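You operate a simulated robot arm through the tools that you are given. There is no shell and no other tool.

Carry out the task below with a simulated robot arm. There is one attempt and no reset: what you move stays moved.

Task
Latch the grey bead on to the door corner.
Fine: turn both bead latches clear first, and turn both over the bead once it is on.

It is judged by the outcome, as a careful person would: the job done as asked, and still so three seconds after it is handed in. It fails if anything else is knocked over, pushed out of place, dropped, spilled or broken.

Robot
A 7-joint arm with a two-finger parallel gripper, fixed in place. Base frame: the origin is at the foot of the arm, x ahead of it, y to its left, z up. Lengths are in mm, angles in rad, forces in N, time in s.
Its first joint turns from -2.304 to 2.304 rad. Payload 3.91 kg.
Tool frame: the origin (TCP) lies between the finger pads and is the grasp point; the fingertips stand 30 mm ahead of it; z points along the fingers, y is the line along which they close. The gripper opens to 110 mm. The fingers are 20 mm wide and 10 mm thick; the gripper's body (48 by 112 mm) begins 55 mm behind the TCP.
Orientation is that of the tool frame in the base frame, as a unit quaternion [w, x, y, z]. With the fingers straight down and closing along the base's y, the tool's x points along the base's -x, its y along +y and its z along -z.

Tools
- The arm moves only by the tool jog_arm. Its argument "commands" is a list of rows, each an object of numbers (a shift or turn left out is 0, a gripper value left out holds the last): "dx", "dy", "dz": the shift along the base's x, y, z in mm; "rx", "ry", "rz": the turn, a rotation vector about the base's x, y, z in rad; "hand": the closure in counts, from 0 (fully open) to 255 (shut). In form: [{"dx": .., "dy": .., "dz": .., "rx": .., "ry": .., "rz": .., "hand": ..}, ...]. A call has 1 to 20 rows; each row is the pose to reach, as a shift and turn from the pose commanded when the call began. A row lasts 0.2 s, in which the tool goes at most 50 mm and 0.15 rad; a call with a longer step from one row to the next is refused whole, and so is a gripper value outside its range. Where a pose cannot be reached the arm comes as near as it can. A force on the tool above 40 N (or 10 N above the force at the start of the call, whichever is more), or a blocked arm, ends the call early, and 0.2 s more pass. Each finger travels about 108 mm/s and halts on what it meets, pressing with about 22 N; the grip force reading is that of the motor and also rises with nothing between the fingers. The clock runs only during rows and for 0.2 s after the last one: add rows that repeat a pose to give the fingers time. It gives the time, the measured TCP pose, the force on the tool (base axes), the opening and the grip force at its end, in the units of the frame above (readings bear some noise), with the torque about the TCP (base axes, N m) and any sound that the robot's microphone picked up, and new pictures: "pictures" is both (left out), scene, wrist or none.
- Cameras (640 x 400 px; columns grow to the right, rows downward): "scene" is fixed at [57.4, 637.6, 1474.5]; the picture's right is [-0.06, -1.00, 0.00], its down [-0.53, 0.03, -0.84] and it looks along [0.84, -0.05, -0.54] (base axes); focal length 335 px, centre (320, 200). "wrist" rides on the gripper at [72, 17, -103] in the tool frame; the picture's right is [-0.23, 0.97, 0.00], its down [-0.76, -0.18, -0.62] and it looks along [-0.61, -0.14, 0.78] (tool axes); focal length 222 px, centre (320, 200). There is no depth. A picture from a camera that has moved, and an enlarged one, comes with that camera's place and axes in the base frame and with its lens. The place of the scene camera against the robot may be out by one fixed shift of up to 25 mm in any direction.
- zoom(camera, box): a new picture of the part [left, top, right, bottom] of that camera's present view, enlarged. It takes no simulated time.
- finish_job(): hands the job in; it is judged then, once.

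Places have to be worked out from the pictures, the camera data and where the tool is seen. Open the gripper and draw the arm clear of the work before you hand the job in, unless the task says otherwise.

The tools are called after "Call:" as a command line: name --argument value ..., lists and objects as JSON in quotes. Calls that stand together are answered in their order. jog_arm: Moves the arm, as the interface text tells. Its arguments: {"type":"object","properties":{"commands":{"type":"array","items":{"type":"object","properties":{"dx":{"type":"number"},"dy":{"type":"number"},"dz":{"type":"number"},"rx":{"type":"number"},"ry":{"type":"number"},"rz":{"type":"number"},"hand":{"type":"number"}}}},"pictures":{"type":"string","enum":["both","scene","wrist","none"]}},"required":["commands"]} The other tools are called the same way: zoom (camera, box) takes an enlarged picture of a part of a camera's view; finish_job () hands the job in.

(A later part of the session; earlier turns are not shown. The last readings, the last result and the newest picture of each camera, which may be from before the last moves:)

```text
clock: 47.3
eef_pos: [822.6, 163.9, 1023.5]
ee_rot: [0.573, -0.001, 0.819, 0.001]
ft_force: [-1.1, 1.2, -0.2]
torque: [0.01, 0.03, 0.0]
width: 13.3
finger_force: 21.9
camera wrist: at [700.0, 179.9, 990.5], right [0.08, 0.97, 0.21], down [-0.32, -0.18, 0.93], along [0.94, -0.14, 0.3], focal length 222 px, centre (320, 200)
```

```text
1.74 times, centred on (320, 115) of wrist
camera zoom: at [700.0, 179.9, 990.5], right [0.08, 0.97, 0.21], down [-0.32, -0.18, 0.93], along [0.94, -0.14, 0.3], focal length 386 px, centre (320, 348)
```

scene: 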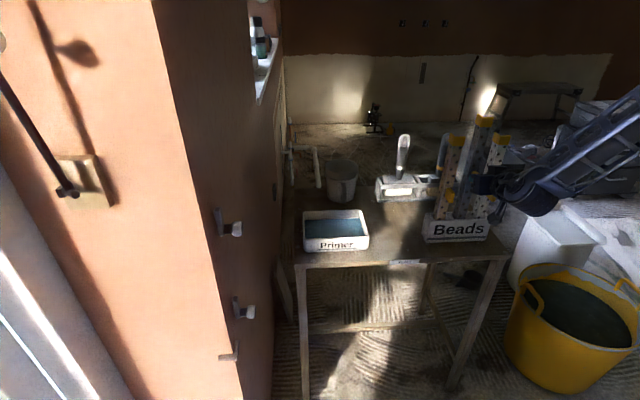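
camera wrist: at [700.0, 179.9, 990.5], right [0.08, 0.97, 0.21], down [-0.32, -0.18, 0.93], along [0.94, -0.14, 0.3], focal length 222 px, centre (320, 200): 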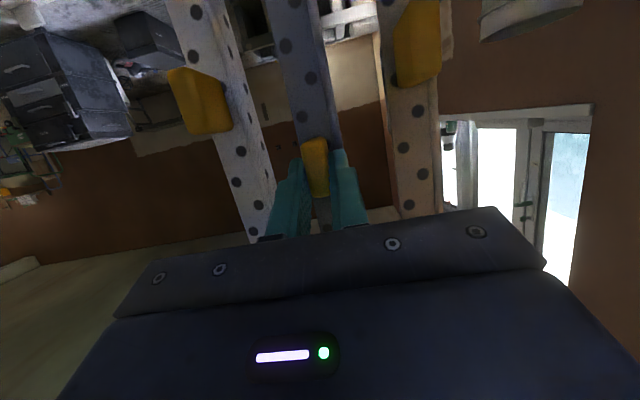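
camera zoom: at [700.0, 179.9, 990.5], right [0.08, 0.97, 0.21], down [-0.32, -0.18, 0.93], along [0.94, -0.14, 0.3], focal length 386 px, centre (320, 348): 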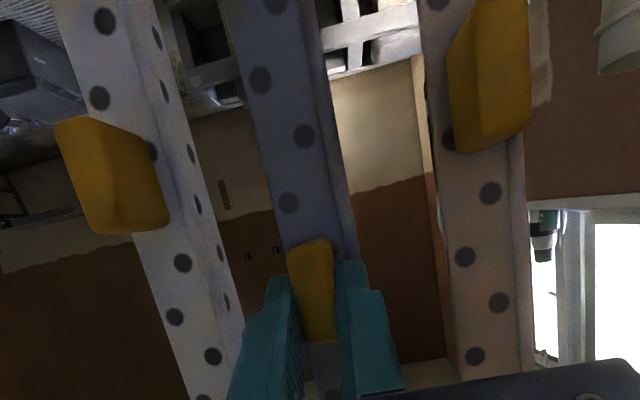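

The bead lifts cleanly with no load, and its bottom is still in the slot. I continue lifting.

Call:
jog_arm --commands '[{"dz": 20, "hand": 255}, {"dz": 40, "hand": 255}, {"dz": 60, "hand": 255}, {"dz": 80, "hand": 255}]' --pictures "both"

Call:
zoom --camera "scene" --box '[415, 80, 535, 250]'

Call:
zoom --camera "wrist" --box '[220, 0, 420, 230]'

```text
clock: 48.3
eef_pos: [819.8, 163.2, 1101.9]
ee_rot: [0.573, 0.0, 0.82, 0.001]
ft_force: [0.7, 0.1, -0.9]
torque: [0.0, 0.04, -0.06]
width: 13.6
finger_force: 22.4
camera wrist: at [698.4, 178.9, 1069.9], right [0.08, 0.97, 0.21], down [-0.32, -0.18, 0.93], along [0.94, -0.14, 0.3], focal length 222 px, centre (320, 200)
```

scene: 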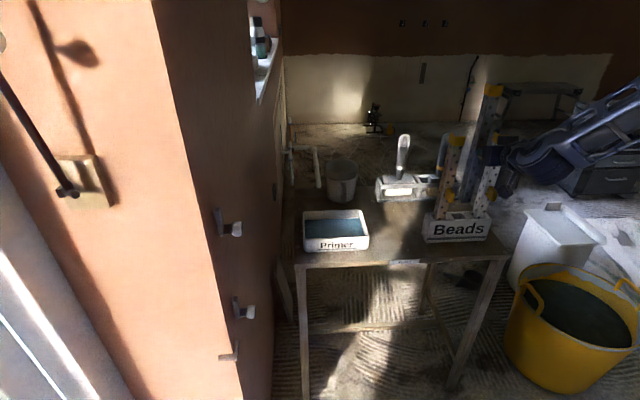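
wrist: 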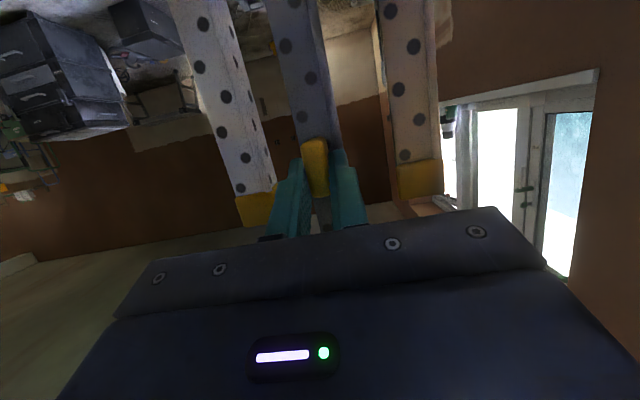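

```text
2.35 times, centred on (475, 165) of scene
camera zoom: at [57.4, 637.6, 1474.5], right [-0.06, -1.0, 0.0], down [-0.53, 0.03, -0.84], along [0.84, -0.05, -0.54], focal length 788 px, centre (-45, 282)
```

zoom: 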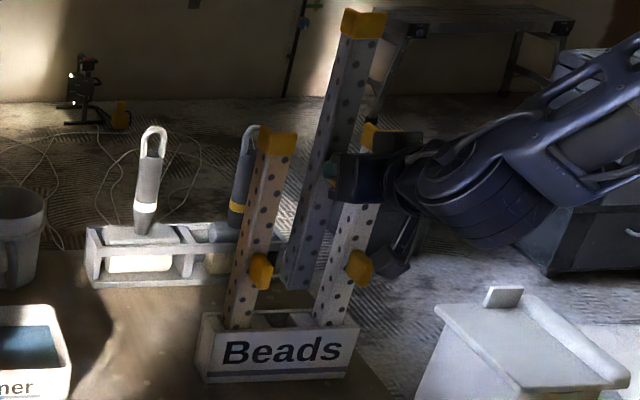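

```text
1.74 times, centred on (320, 115) of wrist
camera zoom: at [698.4, 178.9, 1069.9], right [0.08, 0.97, 0.21], down [-0.32, -0.18, 0.93], along [0.94, -0.14, 0.3], focal length 386 px, centre (320, 348)
```

zoom: 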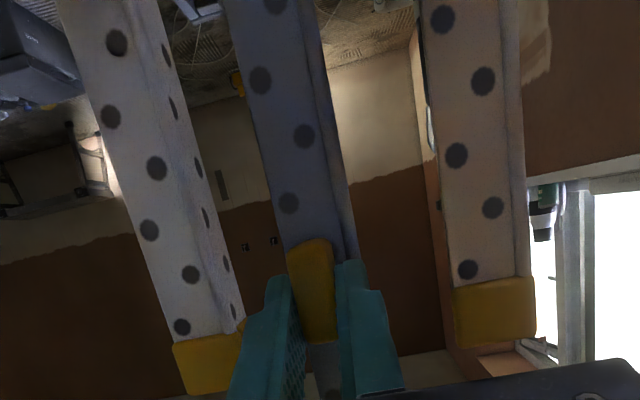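

The bead is out of its slot. I zoom in on its ends to get the bead's length and the tab height above its bottom.

Call:
zoom --camera "scene" --box '[470, 75, 520, 125]'

Call:
zoom --camera "scene" --box '[445, 170, 505, 220]'

Call:
zoom --camera "wrist" --box '[260, 0, 350, 60]'

```text
8.00 times, centred on (495, 100) of scene
camera zoom: at [57.4, 637.6, 1474.5], right [-0.06, -1.0, 0.0], down [-0.53, 0.03, -0.84], along [0.84, -0.05, -0.54], focal length 2678 px, centre (-1080, 1000)
```

zoom: 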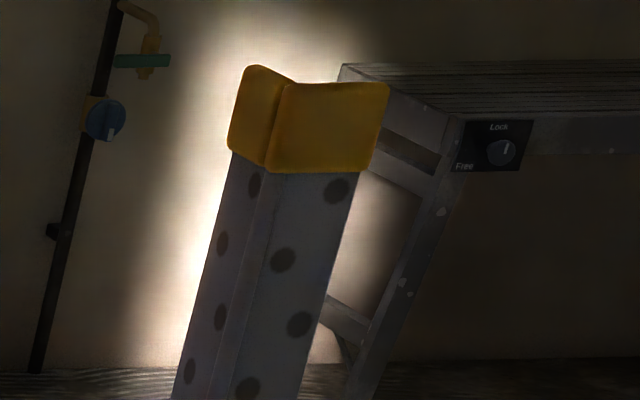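

```text
8.00 times, centred on (475, 195) of scene
camera zoom: at [57.4, 637.6, 1474.5], right [-0.06, -1.0, 0.0], down [-0.53, 0.03, -0.84], along [0.84, -0.05, -0.54], focal length 2678 px, centre (-920, 240)
```

zoom: 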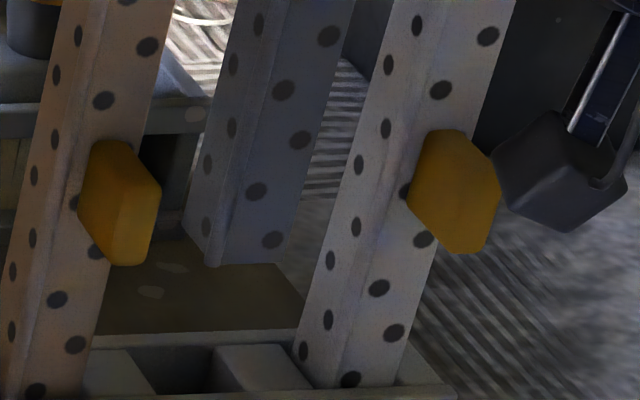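

```text
6.67 times, centred on (305, 30) of wrist
camera zoom: at [698.4, 178.9, 1069.9], right [0.08, 0.97, 0.21], down [-0.32, -0.18, 0.93], along [0.94, -0.14, 0.3], focal length 1481 px, centre (420, 1333)
```

zoom: 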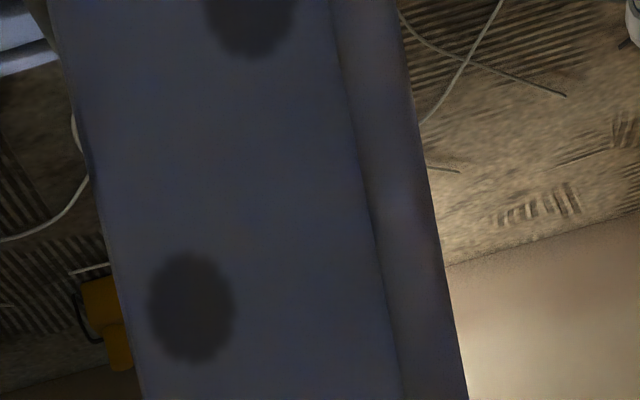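

The bead is about 340 mm long with the tab at its middle, so at the door the TCP should end near z≈982. I retract straight back from the rack, keeping the bead between its neighbours.

Call:
jog_arm --commands '[{"dx": -15, "hand": 255}, {"dx": -35, "hand": 255}, {"dx": -60, "dz": 5, "hand": 255}, {"dx": -85, "dz": 10, "hand": 255}, {"dx": -100, "dz": 15, "hand": 255}, {"dx": -100, "dz": 15, "hand": 255}]' --pictures "both"

```text
clock: 49.7
eef_pos: [721.5, 163.4, 1115.5]
ee_rot: [0.573, -0.001, 0.82, 0.001]
ft_force: [-0.3, 0.6, -1.0]
torque: [-0.01, 0.03, 0.04]
width: 13.5
finger_force: 22.1
camera wrist: at [599.2, 178.9, 1083.4], right [0.08, 0.97, 0.21], down [-0.32, -0.18, 0.93], along [0.94, -0.14, 0.3], focal length 222 px, centre (320, 200)
```

scene: 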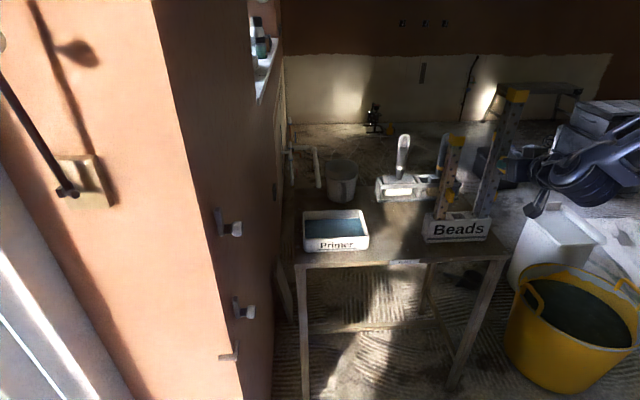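
wrist: 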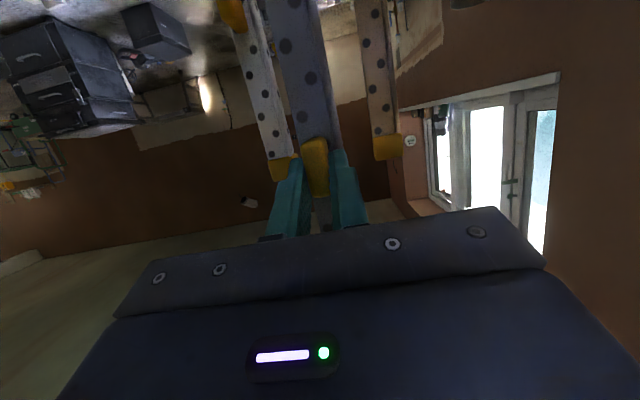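

The bead hangs upright and clear. I begin the swing toward the door: a first 45° of yaw, pivoting around the wrist.

Call:
jog_arm --commands '[{"dx": 1.4, "dy": 35.1, "dz": 3, "rz": 0.098, "hand": 255}, {"dx": 1.4, "dy": 70.4, "dz": 6, "rz": 0.196, "hand": 255}, {"dx": -0.3, "dy": 105.4, "dz": 9, "rz": 0.294, "hand": 255}, {"dx": -3.8, "dy": 139.8, "dz": 12, "rz": 0.392, "hand": 255}, {"dx": -8.9, "dy": 173.6, "dz": 15, "rz": 0.49, "hand": 255}, {"dx": -15.6, "dy": 206.5, "dz": 15, "rz": 0.588, "hand": 255}, {"dx": -23.8, "dy": 238.4, "dz": 15, "rz": 0.686, "hand": 255}, {"dx": -33.6, "dy": 269.3, "dz": 15, "rz": 0.785, "hand": 255}, {"dx": -33.6, "dy": 269.3, "dz": 15, "rz": 0.785, "hand": 255}]' --pictures "both"

```text
clock: 51.7
eef_pos: [687.8, 431.7, 1130.6]
ee_rot: [0.529, -0.314, 0.757, 0.22]
ft_force: [-0.5, 0.4, -1.5]
torque: [-0.03, 0.04, -0.02]
width: 13.6
finger_force: 22.2
camera wrist: at [589.2, 356.9, 1098.3], right [-0.63, 0.74, 0.21], down [-0.1, -0.36, 0.93], along [0.77, 0.57, 0.3], focal length 222 px, centre (320, 200)
```

scene: 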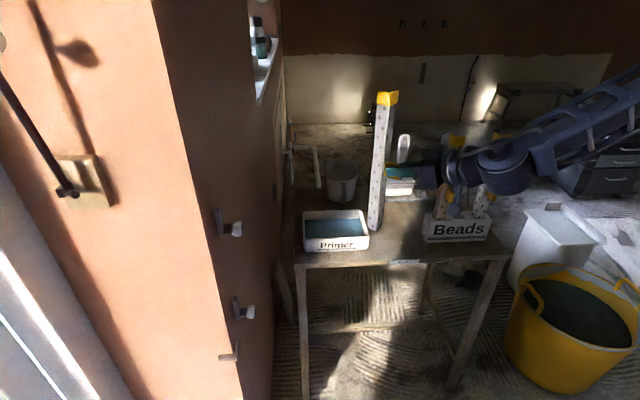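
wrist: 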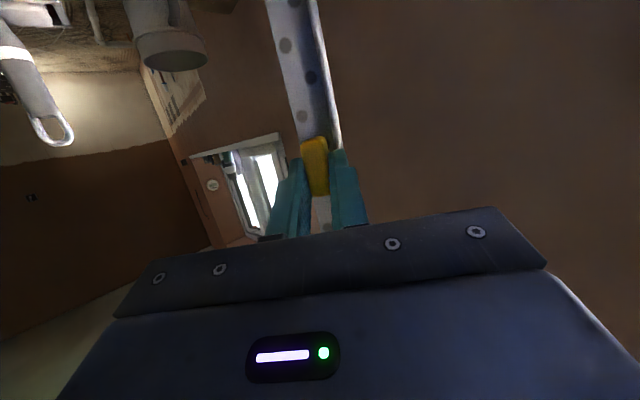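

Good, no limit so far. I continue the second 45° so the tool faces the door with the bead about 150 mm away from it.

Call:
jog_arm --commands '[{"dx": -20.5, "dy": 28.9, "dz": -2, "rz": 0.0983, "hand": 255}, {"dx": -42.3, "dy": 56.4, "dz": -4, "rz": 0.1966, "hand": 255}, {"dx": -65, "dy": 82.4, "dz": -6, "rz": 0.2949, "hand": 255}, {"dx": -88.6, "dy": 106.8, "dz": -8, "rz": 0.3932, "hand": 255}, {"dx": -112.9, "dy": 129.5, "dz": -10, "rz": 0.4915, "hand": 255}, {"dx": -137.7, "dy": 150.5, "dz": -12, "rz": 0.5898, "hand": 255}, {"dx": -162.9, "dy": 169.7, "dz": -14, "rz": 0.6881, "hand": 255}, {"dx": -188.1, "dy": 187.1, "dz": -16, "rz": 0.786, "hand": 255}, {"dx": -188.1, "dy": 187.1, "dz": -16, "rz": 0.786, "hand": 255}]' --pictures "both"

```text
clock: 53.7
eef_pos: [500.9, 620.1, 1116.3]
ee_rot: [-0.404, 0.58, -0.579, -0.405]
ft_force: [-0.3, 0.1, -0.4]
torque: [-0.04, 0.0, -0.01]
width: 13.4
finger_force: 21.9
camera wrist: at [483.6, 498.4, 1083.6], right [-0.97, 0.08, 0.21], down [0.18, -0.32, 0.93], along [0.14, 0.94, 0.3], focal length 222 px, centre (320, 200)
```

scene: 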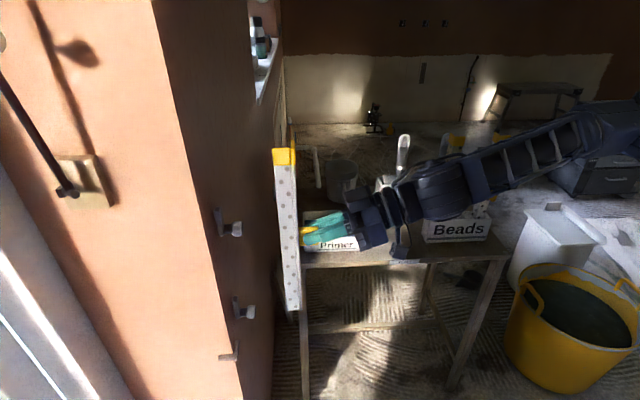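
wrist: 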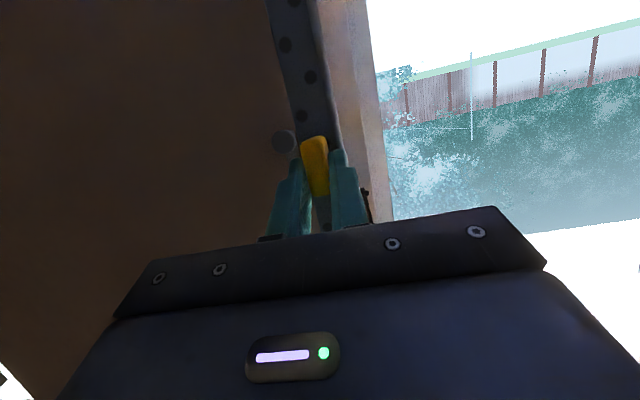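

The bead is now facing the door corner in the right orientation. I zoom in to check it is upright and how it relates to the corner.

Call:
zoom --camera "scene" --box '[190, 130, 390, 330]'

Call:
zoom --camera "wrist" --box '[230, 0, 390, 160]'

```text
2.00 times, centred on (290, 230) of scene
camera zoom: at [57.4, 637.6, 1474.5], right [-0.06, -1.0, 0.0], down [-0.53, 0.03, -0.84], along [0.84, -0.05, -0.54], focal length 670 px, centre (380, 140)
```

zoom: 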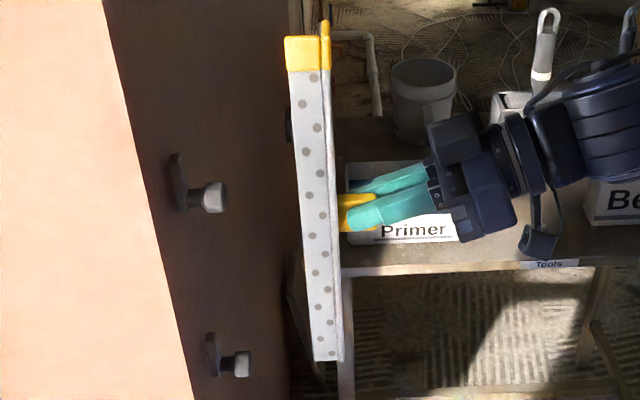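

```text
2.50 times, centred on (310, 80) of wrist
camera zoom: at [483.6, 498.4, 1083.6], right [-0.97, 0.08, 0.21], down [0.18, -0.32, 0.93], along [0.14, 0.94, 0.3], focal length 555 px, centre (345, 500)
```

zoom: 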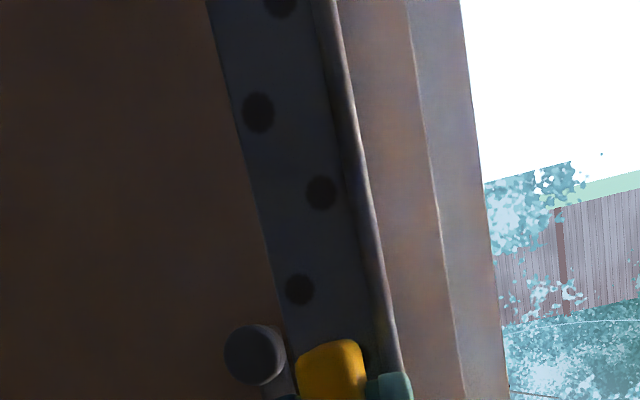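

The bead hangs vertical to within about 0.01 rad, with its apex about 15 mm on the −x side of the TCP. I lower it and bring it to a pre-position just in front of the corner, bottom still above the foot.

Call:
jog_arm --commands '[{"dx": -8, "dy": 15, "dz": -30, "hand": 255}, {"dx": -16, "dy": 35, "dz": -60, "hand": 255}, {"dx": -21, "dy": 60, "dz": -85, "hand": 255}, {"dx": -21, "dy": 85, "dz": -100, "hand": 255}, {"dx": -21, "dy": 105, "dz": -106, "hand": 255}, {"dx": -21, "dy": 105, "dz": -106, "hand": 255}]' --pictures "both"

Call:
zoom --camera "scene" --box '[190, 180, 350, 380]'

Call:
zoom --camera "wrist" --box '[230, 0, 390, 160]'

```text
clock: 55.1
eef_pos: [479.3, 726.0, 1012.1]
ee_rot: [-0.404, 0.581, -0.579, -0.406]
ft_force: [-0.9, -0.1, -1.1]
torque: [-0.04, -0.02, -0.02]
width: 13.4
finger_force: 22.0
camera wrist: at [462.6, 603.9, 979.5], right [-0.97, 0.08, 0.21], down [0.18, -0.32, 0.93], along [0.14, 0.94, 0.3], focal length 222 px, centre (320, 200)
```

scene: 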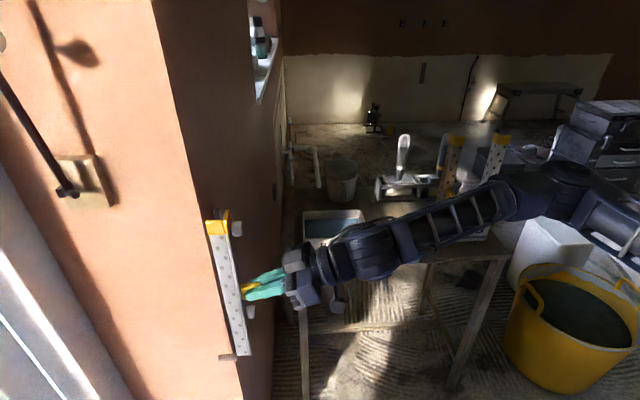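
wrist: 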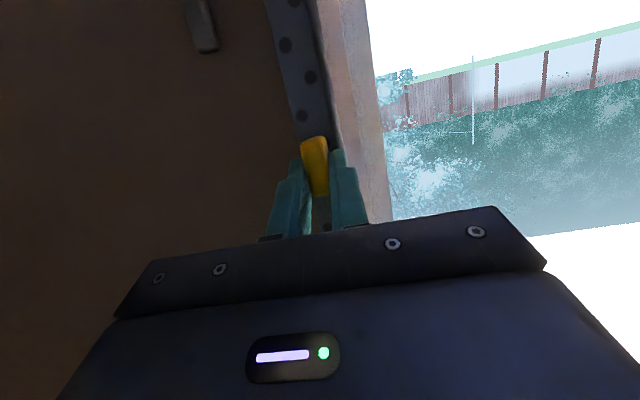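

```text
2.00 times, centred on (270, 280) of scene
camera zoom: at [57.4, 637.6, 1474.5], right [-0.06, -1.0, 0.0], down [-0.53, 0.03, -0.84], along [0.84, -0.05, -0.54], focal length 670 px, centre (420, 40)
```

zoom: 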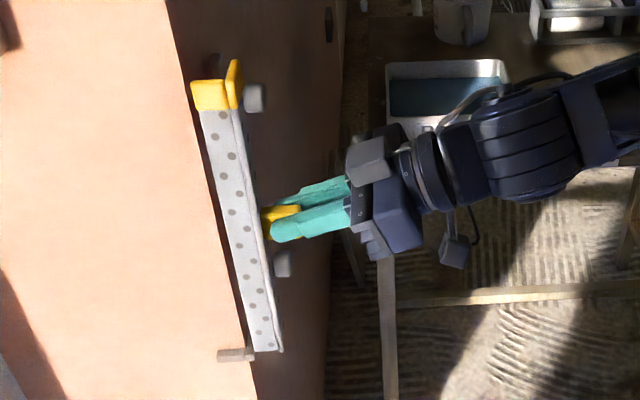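

```text
2.50 times, centred on (310, 80) of wrist
camera zoom: at [462.6, 603.9, 979.5], right [-0.97, 0.08, 0.21], down [0.18, -0.32, 0.93], along [0.14, 0.94, 0.3], focal length 555 px, centre (345, 500)
```

zoom: 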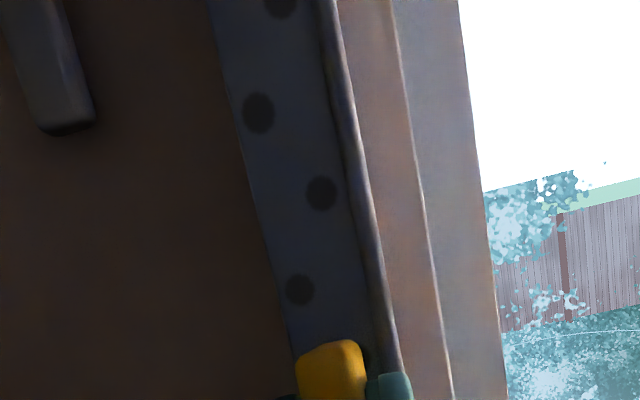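

The bead is just in front of the corner with its bottom about 30 mm above the foot. I move it in toward the side face, stopping ~6–10 mm short of expected contact.

Call:
jog_arm --commands '[{"dx": 2, "dy": 10, "hand": 255}, {"dx": 4, "dy": 20, "hand": 255}, {"dx": 4, "dy": 28, "hand": 255}, {"dx": 4, "dy": 32, "hand": 255}, {"dx": 4, "dy": 32, "hand": 255}]' --pictures "both"

Call:
zoom --camera "scene" --box '[190, 180, 310, 280]'

Call:
zoom --camera "scene" --box '[200, 280, 300, 380]'

Call:
zoom --camera "wrist" --box '[230, 0, 390, 160]'

```text
clock: 56.3
eef_pos: [482.8, 756.6, 1010.9]
ee_rot: [-0.405, 0.58, -0.579, -0.406]
ft_force: [0.2, 0.3, -0.2]
torque: [0.0, 0.02, -0.02]
width: 13.3
finger_force: 22.5
camera wrist: at [466.4, 634.5, 978.2], right [-0.97, 0.08, 0.21], down [0.18, -0.32, 0.93], along [0.14, 0.94, 0.3], focal length 222 px, centre (320, 200)
```

scene: 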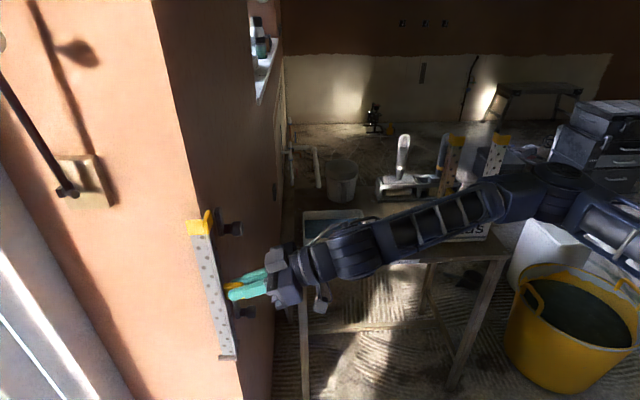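
wrist: 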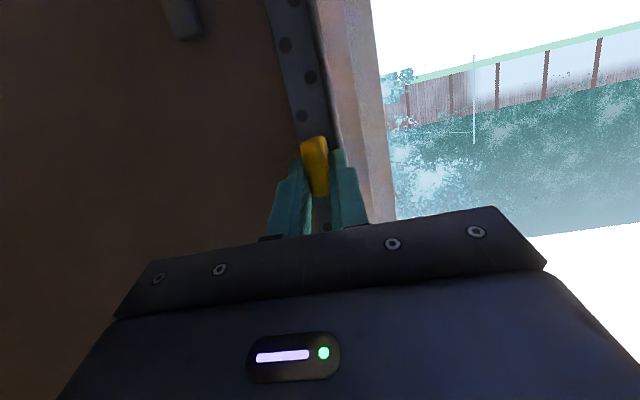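

```text
4.00 times, centred on (250, 230) of scene
camera zoom: at [57.4, 637.6, 1474.5], right [-0.06, -1.0, 0.0], down [-0.53, 0.03, -0.84], along [0.84, -0.05, -0.54], focal length 1339 px, centre (600, 80)
```

zoom: 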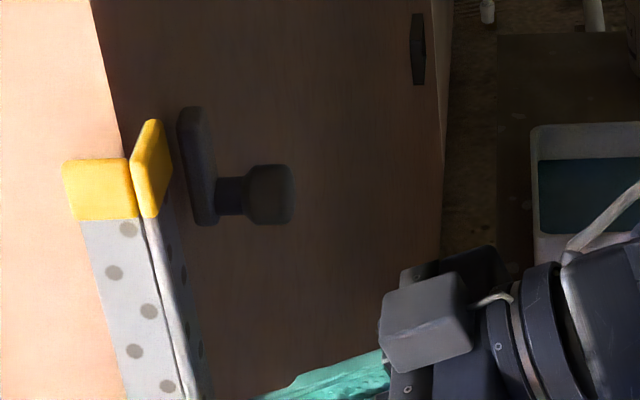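

```text
4.00 times, centred on (250, 330) of scene
camera zoom: at [57.4, 637.6, 1474.5], right [-0.06, -1.0, 0.0], down [-0.53, 0.03, -0.84], along [0.84, -0.05, -0.54], focal length 1339 px, centre (600, -320)
```

zoom: 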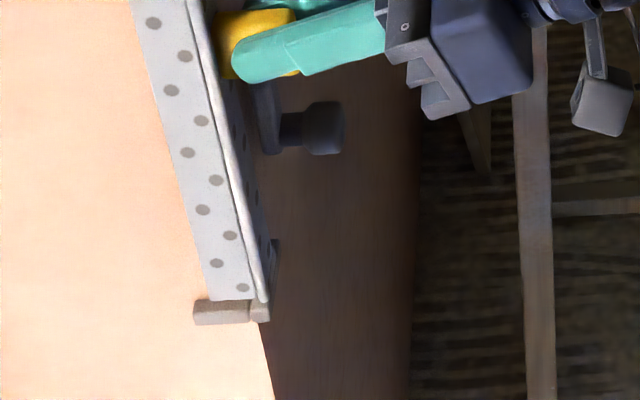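

```text
2.50 times, centred on (310, 80) of wrist
camera zoom: at [466.4, 634.5, 978.2], right [-0.97, 0.08, 0.21], down [0.18, -0.32, 0.93], along [0.14, 0.94, 0.3], focal length 555 px, centre (345, 500)
```

zoom: 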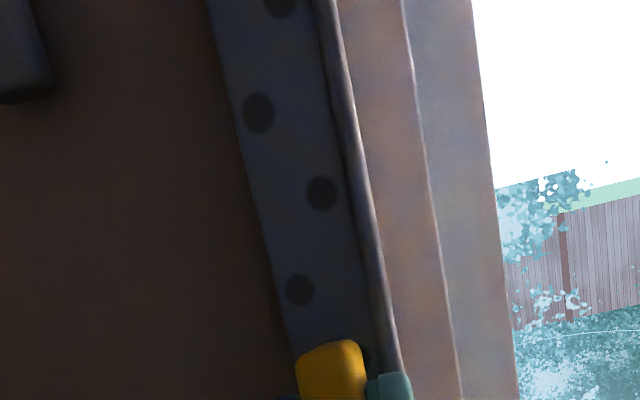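

The bead's front wing now overlaps the front face, with about 20 mm of x still to go. I move +x most of the way, then feel for contact in small steps.

Call:
jog_arm --commands '[{"dx": 6, "hand": 255}, {"dx": 11, "hand": 255}, {"dx": 14, "hand": 255}, {"dx": 16, "hand": 255}, {"dx": 16, "hand": 255}]' --pictures "scene"

Call:
zoom --camera "scene" --box '[190, 190, 270, 250]'

Call:
zoom --camera "scene" --box '[210, 310, 270, 370]'

Call:
zoom --camera "wrist" --box '[230, 0, 390, 160]'

```text
clock: 57.5
eef_pos: [497.1, 755.1, 1009.5]
ee_rot: [-0.404, 0.58, -0.579, -0.406]
ft_force: [-0.5, 0.1, -0.9]
torque: [-0.05, 0.0, 0.0]
width: 13.3
finger_force: 21.8
```

scene: 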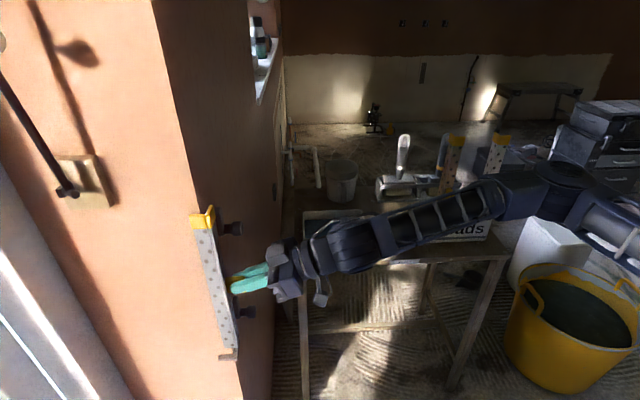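

```text
6.67 times, centred on (230, 220) of scene
camera zoom: at [57.4, 637.6, 1474.5], right [-0.06, -1.0, 0.0], down [-0.53, 0.03, -0.84], along [0.84, -0.05, -0.54], focal length 2232 px, centre (920, 67)
```

zoom: 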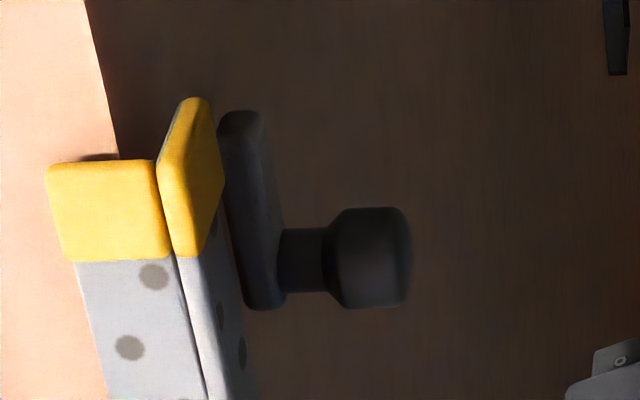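

```text
6.67 times, centred on (240, 340) of scene
camera zoom: at [57.4, 637.6, 1474.5], right [-0.06, -1.0, 0.0], down [-0.53, 0.03, -0.84], along [0.84, -0.05, -0.54], focal length 2232 px, centre (853, -733)
```

zoom: 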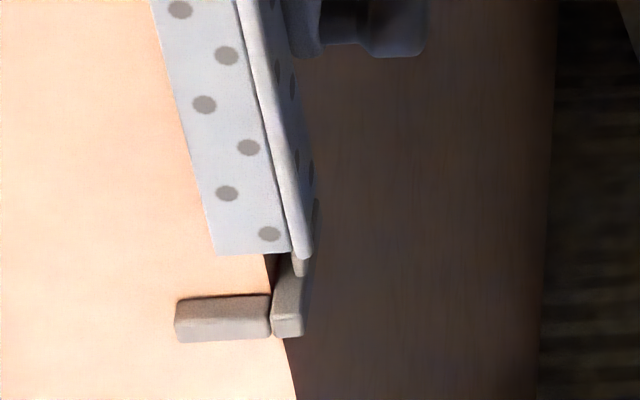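

```text
2.50 times, centred on (310, 80) of wrist
camera zoom: at [482.2, 633.7, 977.4], right [-0.97, 0.08, 0.21], down [0.18, -0.32, 0.93], along [0.14, 0.94, 0.3], focal length 555 px, centre (345, 500)
```

zoom: 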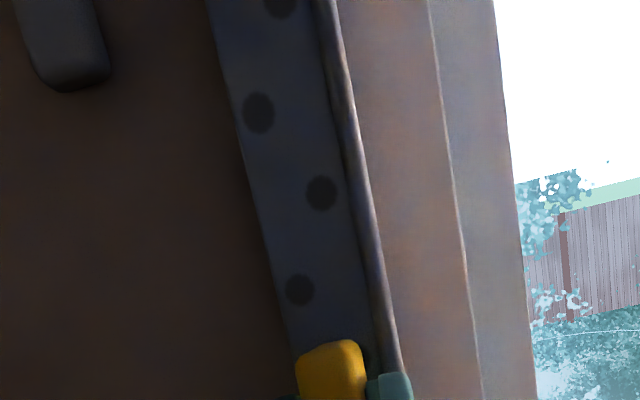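

From the corrected scene projection, the bead's front wing outer face is at x≈484 and its side wing at y≈793. The corner is near (491, 809), leaving about 5 mm in x and 14 mm in y. I feel forward in x in 1 mm steps.

Call:
jog_arm --commands '[{"dx": 1, "hand": 255}, {"dx": 2, "hand": 255}, {"dx": 3, "hand": 255}, {"dx": 4, "hand": 255}, {"dx": 5, "hand": 255}]' --pictures "none"

Call:
jog_arm --commands '[{"dx": 1, "hand": 255}, {"dx": 2, "hand": 255}, {"dx": 2, "hand": 255}]' --pictures "none"

```text
clock: 58.7
eef_pos: [502.7, 756.2, 1011.0]
ee_rot: [-0.405, 0.58, -0.579, -0.405]
ft_force: [-1.2, -0.3, -1.0]
torque: [-0.11, 0.08, 0.05]
width: 13.4
finger_force: 22.2
```

```text
clock: 59.5
eef_pos: [503.9, 757.0, 1011.3]
ee_rot: [-0.404, 0.581, -0.579, -0.406]
ft_force: [-15.0, 1.2, -4.3]
torque: [-0.14, 0.14, 0.82]
width: 14.0
finger_force: 21.9
```

There is front-face contact at x≈503 (force −15 N). I relax it by 2 mm and then move toward the side face in small steps.

Call:
jog_arm --commands '[{"dx": -2, "hand": 255}, {"dx": -2, "dy": 2, "hand": 255}, {"dx": -2, "dy": 4, "hand": 255}, {"dx": -2, "dy": 6, "hand": 255}, {"dx": -2, "dy": 7, "hand": 255}]' --pictures "none"

Call:
jog_arm --commands '[{"dy": 1, "hand": 255}, {"dy": 2, "hand": 255}, {"dy": 3, "hand": 255}]' --pictures "scene"

```text
clock: 60.7
eef_pos: [503.8, 763.6, 1010.1]
ee_rot: [-0.404, 0.581, -0.579, -0.406]
ft_force: [-5.2, -2.2, -0.8]
torque: [-0.12, 0.09, 0.24]
width: 13.7
finger_force: 22.6
```

```text
clock: 61.5
eef_pos: [503.0, 764.6, 1010.5]
ee_rot: [-0.404, 0.58, -0.579, -0.406]
ft_force: [-4.5, -1.9, 1.2]
torque: [-0.01, 0.15, 0.23]
width: 13.7
finger_force: 21.7
```

scene: 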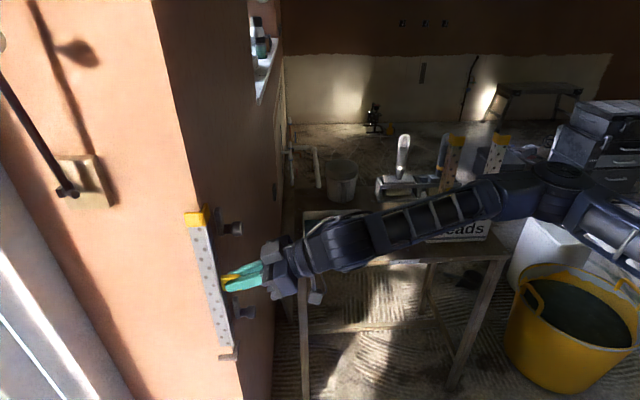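

Only light sliding friction so far. I continue toward the side face.

Call:
jog_arm --commands '[{"dy": 1, "hand": 255}, {"dy": 2, "hand": 255}, {"dy": 3, "hand": 255}, {"dy": 4, "hand": 255}]' --pictures "none"

Call:
zoom --camera "scene" --box '[190, 190, 270, 250]'

Call:
zoom --camera "scene" --box '[210, 310, 270, 370]'

```text
clock: 62.5
eef_pos: [503.1, 770.3, 1010.1]
ee_rot: [-0.405, 0.58, -0.58, -0.405]
ft_force: [-7.9, -19.7, -0.3]
torque: [-0.08, 0.03, 0.15]
width: 13.5
finger_force: 22.1
```

```text
6.67 times, centred on (230, 220) of scene
camera zoom: at [57.4, 637.6, 1474.5], right [-0.06, -1.0, 0.0], down [-0.53, 0.03, -0.84], along [0.84, -0.05, -0.54], focal length 2232 px, centre (920, 67)
```

zoom: 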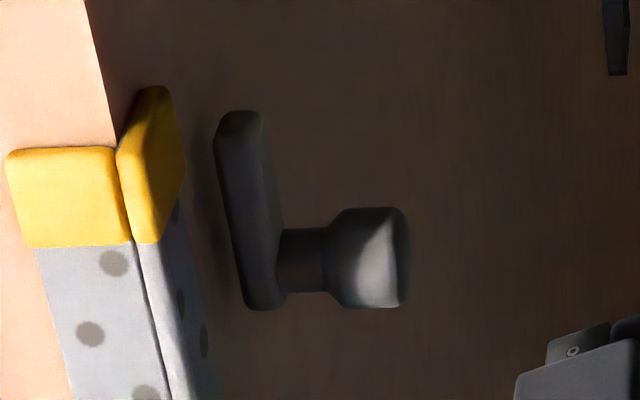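

```text
6.67 times, centred on (240, 340) of scene
camera zoom: at [57.4, 637.6, 1474.5], right [-0.06, -1.0, 0.0], down [-0.53, 0.03, -0.84], along [0.84, -0.05, -0.54], focal length 2232 px, centre (853, -733)
```

zoom: 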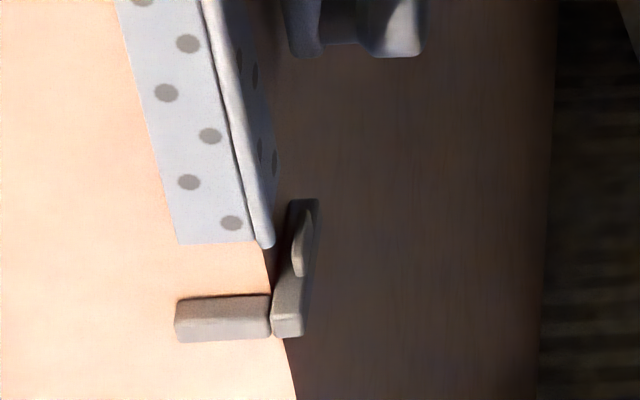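

The bead now touches both faces of the corner. I relax the side load and slide it straight down toward the foot.

Call:
jog_arm --commands '[{"dx": -0.3, "dy": -1.5, "hand": 255}, {"dx": -0.3, "dy": -1.5, "dz": -4, "hand": 255}, {"dx": -0.3, "dy": -1.5, "dz": -8, "hand": 255}, {"dx": -0.3, "dy": -1.5, "dz": -12, "hand": 255}]' --pictures "none"

Call:
zoom --camera "scene" --box '[210, 310, 270, 370]'

Call:
zoom --camera "scene" --box '[190, 190, 270, 250]'

```text
clock: 63.5
eef_pos: [503.5, 769.3, 996.8]
ee_rot: [-0.404, 0.58, -0.58, -0.405]
ft_force: [-0.2, 1.1, -1.0]
torque: [0.0, -0.02, 0.01]
width: 13.6
finger_force: 21.5
```

```text
6.67 times, centred on (240, 340) of scene
camera zoom: at [57.4, 637.6, 1474.5], right [-0.06, -1.0, 0.0], down [-0.53, 0.03, -0.84], along [0.84, -0.05, -0.54], focal length 2232 px, centre (853, -733)
```

zoom: 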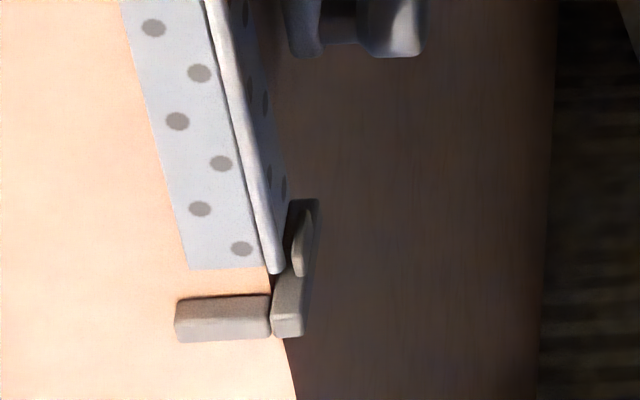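

```text
6.67 times, centred on (230, 220) of scene
camera zoom: at [57.4, 637.6, 1474.5], right [-0.06, -1.0, 0.0], down [-0.53, 0.03, -0.84], along [0.84, -0.05, -0.54], focal length 2232 px, centre (920, 67)
```

zoom: 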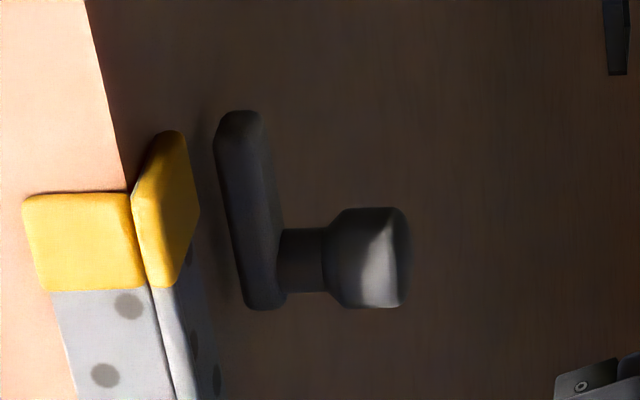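

The bead's side wing is on the wall side of the lip. I keep it lightly biased toward the wall and continue down toward the foot.

Call:
jog_arm --commands '[{"dx": 0.3, "dy": 0.6, "dz": -2, "hand": 255}, {"dx": 0.3, "dy": 0.6, "dz": -4, "hand": 255}, {"dx": 0.3, "dy": 0.6, "dz": -6, "hand": 255}, {"dx": 0.3, "dy": 0.6, "dz": -8, "hand": 255}]' --pictures "none"

Call:
zoom --camera "scene" --box '[210, 310, 270, 370]'

```text
clock: 64.5
eef_pos: [502.9, 769.9, 989.8]
ee_rot: [-0.405, 0.58, -0.579, -0.405]
ft_force: [0.0, -5.2, 1.8]
torque: [0.03, -0.01, -0.02]
width: 13.7
finger_force: 21.8
```

```text
6.67 times, centred on (240, 340) of scene
camera zoom: at [57.4, 637.6, 1474.5], right [-0.06, -1.0, 0.0], down [-0.53, 0.03, -0.84], along [0.84, -0.05, -0.54], focal length 2232 px, centre (853, -733)
```

zoom: 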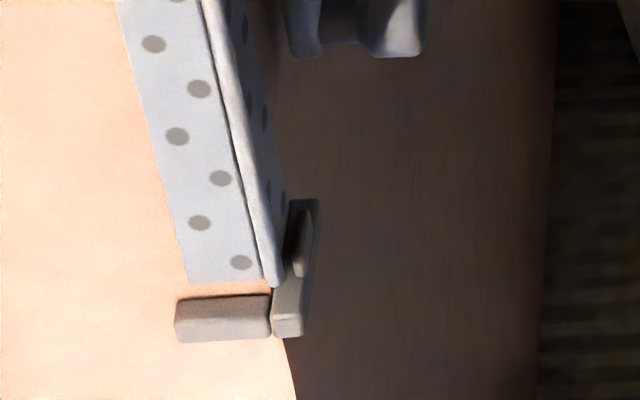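

It's sliding down inside the lip with only a few newtons. I continue in smaller steps until the foot takes the weight.

Call:
jog_arm --commands '[{"dz": -1.5, "hand": 255}, {"dz": -3, "hand": 255}, {"dz": -4.5, "hand": 255}, {"dz": -6, "hand": 255}]' --pictures "none"

Call:
zoom --camera "scene" --box '[210, 310, 270, 370]'

```text
clock: 65.5
eef_pos: [503.4, 767.6, 983.0]
ee_rot: [-0.404, 0.58, -0.579, -0.406]
ft_force: [-1.7, 2.6, 6.4]
torque: [0.55, -0.01, 0.04]
width: 13.4
finger_force: 21.8
```

```text
6.67 times, centred on (240, 340) of scene
camera zoom: at [57.4, 637.6, 1474.5], right [-0.06, -1.0, 0.0], down [-0.53, 0.03, -0.84], along [0.84, -0.05, -0.54], focal length 2232 px, centre (853, -733)
```

zoom: 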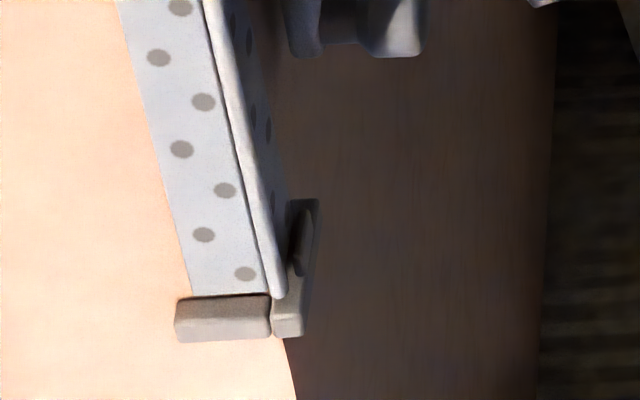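

The bead's bottom is meeting the foot (Fz rising to 6 N). I press 2 mm more to confirm it's seated.

Call:
jog_arm --commands '[{"dz": -1, "dy": 0.5, "hand": 255}, {"dz": -2, "dy": 0.5, "hand": 255}]' --pictures "both"

Call:
zoom --camera "scene" --box '[210, 310, 270, 370]'

Call:
zoom --camera "scene" --box '[180, 190, 290, 380]'

```text
clock: 66.1
eef_pos: [503.7, 770.1, 982.7]
ee_rot: [-0.404, 0.58, -0.578, -0.406]
ft_force: [-5.8, -6.2, 6.7]
torque: [0.36, 0.05, 0.09]
width: 13.6
finger_force: 21.6
camera wrist: at [487.0, 647.2, 949.8], right [-0.97, 0.08, 0.21], down [0.18, -0.32, 0.93], along [0.14, 0.94, 0.3], focal length 222 px, centre (320, 200)
```

scene: 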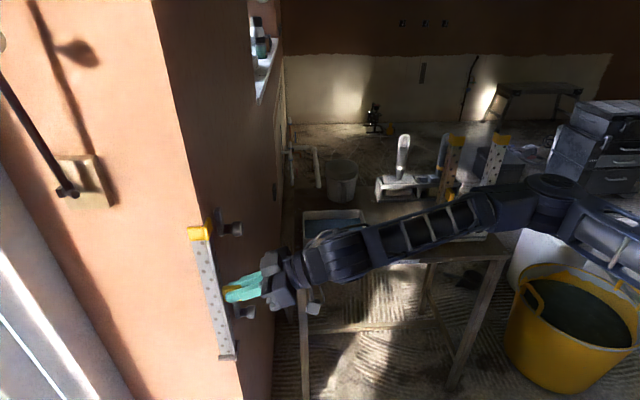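
wrist: 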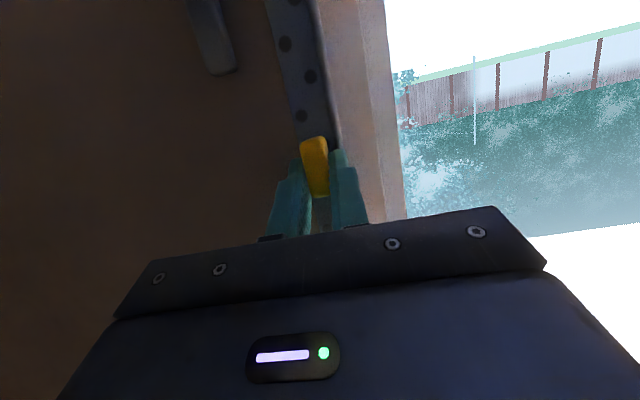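

```text
6.67 times, centred on (240, 340) of scene
camera zoom: at [57.4, 637.6, 1474.5], right [-0.06, -1.0, 0.0], down [-0.53, 0.03, -0.84], along [0.84, -0.05, -0.54], focal length 2232 px, centre (853, -733)
```

zoom: 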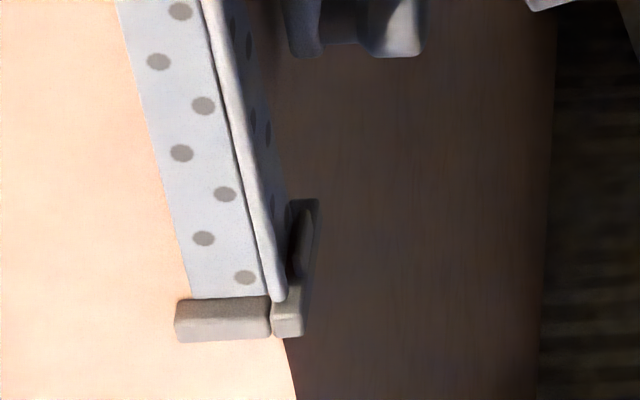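

```text
2.11 times, centred on (235, 285) of scene
camera zoom: at [57.4, 637.6, 1474.5], right [-0.06, -1.0, 0.0], down [-0.53, 0.03, -0.84], along [0.84, -0.05, -0.54], focal length 705 px, centre (499, 21)
```

zoom: 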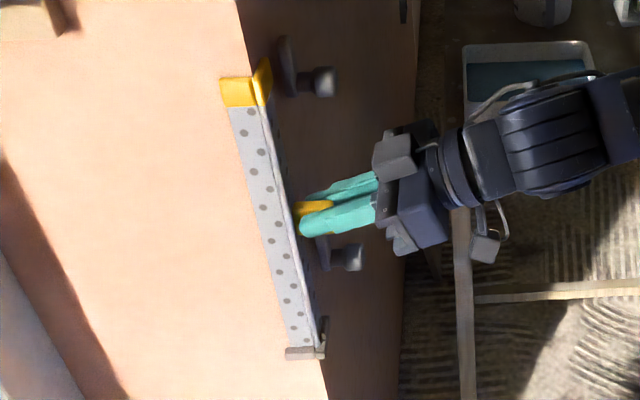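

The bead stands on the foot, with light contact on both faces. I give one more gentle press down and into the corner to make sure it is fully home.

Call:
jog_arm --commands '[{"dx": 0.5, "dy": 0.5, "dz": -1, "hand": 255}, {"dx": 0.5, "dy": 0.5, "dz": -2, "hand": 255}, {"dx": 0.5, "dy": 0.5, "dz": -2, "hand": 255}]' --pictures "none"

Call:
zoom --camera "scene" --box '[215, 335, 255, 370]'

Call:
zoom --camera "scene" --box '[180, 210, 250, 260]'

```text
clock: 66.9
eef_pos: [503.8, 770.8, 979.9]
ee_rot: [-0.404, 0.581, -0.578, -0.406]
ft_force: [-9.9, -9.8, 11.9]
torque: [0.51, 0.06, 0.23]
width: 13.7
finger_force: 22.8
```

```text
11.43 times, centred on (235, 352) of scene
camera zoom: at [57.4, 637.6, 1474.5], right [-0.06, -1.0, 0.0], down [-0.53, 0.03, -0.84], along [0.84, -0.05, -0.54], focal length 3826 px, centre (1291, -1543)
```

zoom: 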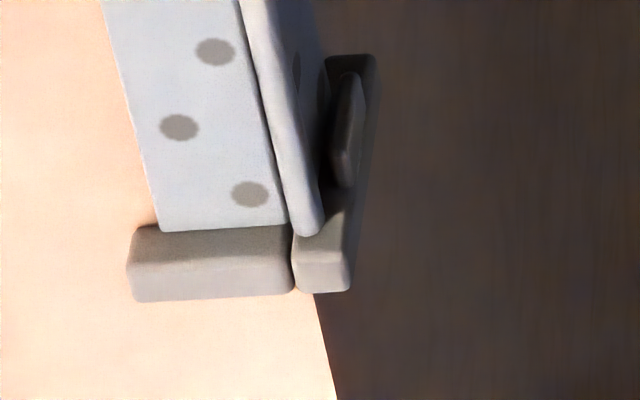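

```text
8.00 times, centred on (215, 235) of scene
camera zoom: at [57.4, 637.6, 1474.5], right [-0.06, -1.0, 0.0], down [-0.53, 0.03, -0.84], along [0.84, -0.05, -0.54], focal length 2678 px, centre (1160, -80)
```

zoom: 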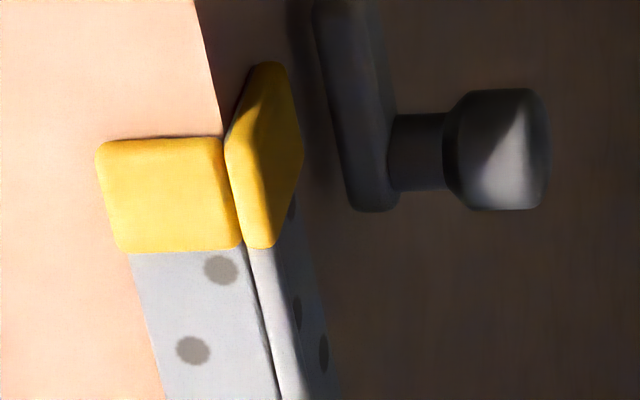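

The bead is fully seated: it stands on both foot ledges, inside the lip and against both faces. I relieve the pressing forces and then open the fingers very gradually.

Call:
jog_arm --commands '[{"dx": -0.9, "dy": -0.9, "dz": 1.5, "hand": 255}, {"dx": -0.9, "dy": -0.9, "dz": 1.5, "hand": 255}]' --pictures "none"

Call:
jog_arm --commands '[{"hand": 240}, {"hand": 230}, {"hand": 226}, {"hand": 223}, {"hand": 220}, {"hand": 217}, {"hand": 214}, {"hand": 211}, {"hand": 208}]' --pictures "both"

Call:
zoom --camera "scene" --box '[180, 190, 290, 380]'

Call:
zoom --camera "wrist" --box '[250, 100, 390, 240]'

```text
clock: 67.5
eef_pos: [503.0, 770.0, 981.2]
ee_rot: [-0.404, 0.58, -0.579, -0.406]
ft_force: [-4.4, 2.1, -4.0]
torque: [-0.1, -0.01, 0.19]
width: 13.7
finger_force: 21.7
```

```text
clock: 69.5
eef_pos: [504.3, 768.9, 981.0]
ee_rot: [-0.405, 0.579, -0.579, -0.406]
ft_force: [-0.2, -0.1, -0.5]
torque: [-0.03, 0.02, -0.03]
width: 20.2
finger_force: 0.0
camera wrist: at [486.7, 646.8, 949.0], right [-0.97, 0.08, 0.21], down [0.18, -0.32, 0.93], along [0.14, 0.94, 0.3], focal length 222 px, centre (320, 200)
```

scene: 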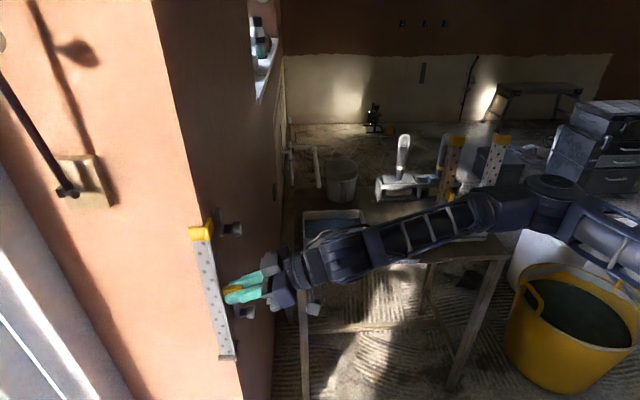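
wrist: 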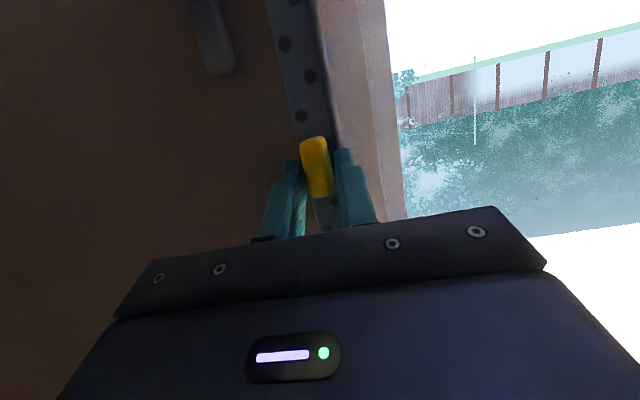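

```text
2.11 times, centred on (235, 285) of scene
camera zoom: at [57.4, 637.6, 1474.5], right [-0.06, -1.0, 0.0], down [-0.53, 0.03, -0.84], along [0.84, -0.05, -0.54], focal length 705 px, centre (499, 21)
```

zoom: 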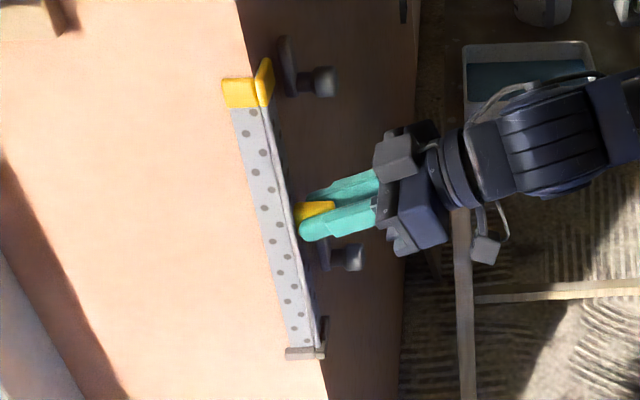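

```text
2.86 times, centred on (320, 170) of wrist
camera zoom: at [486.7, 646.8, 949.0], right [-0.97, 0.08, 0.21], down [0.18, -0.32, 0.93], along [0.14, 0.94, 0.3], focal length 635 px, centre (320, 286)
```

zoom: 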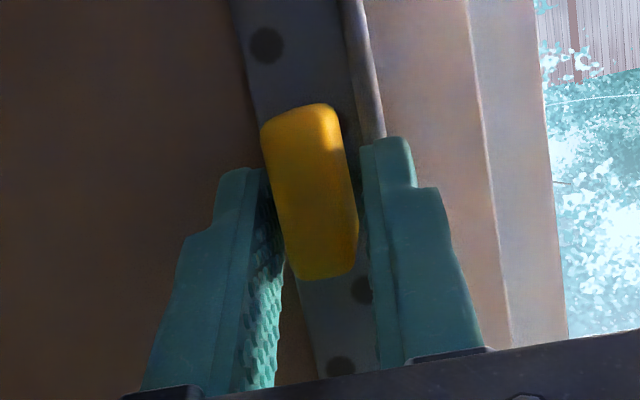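

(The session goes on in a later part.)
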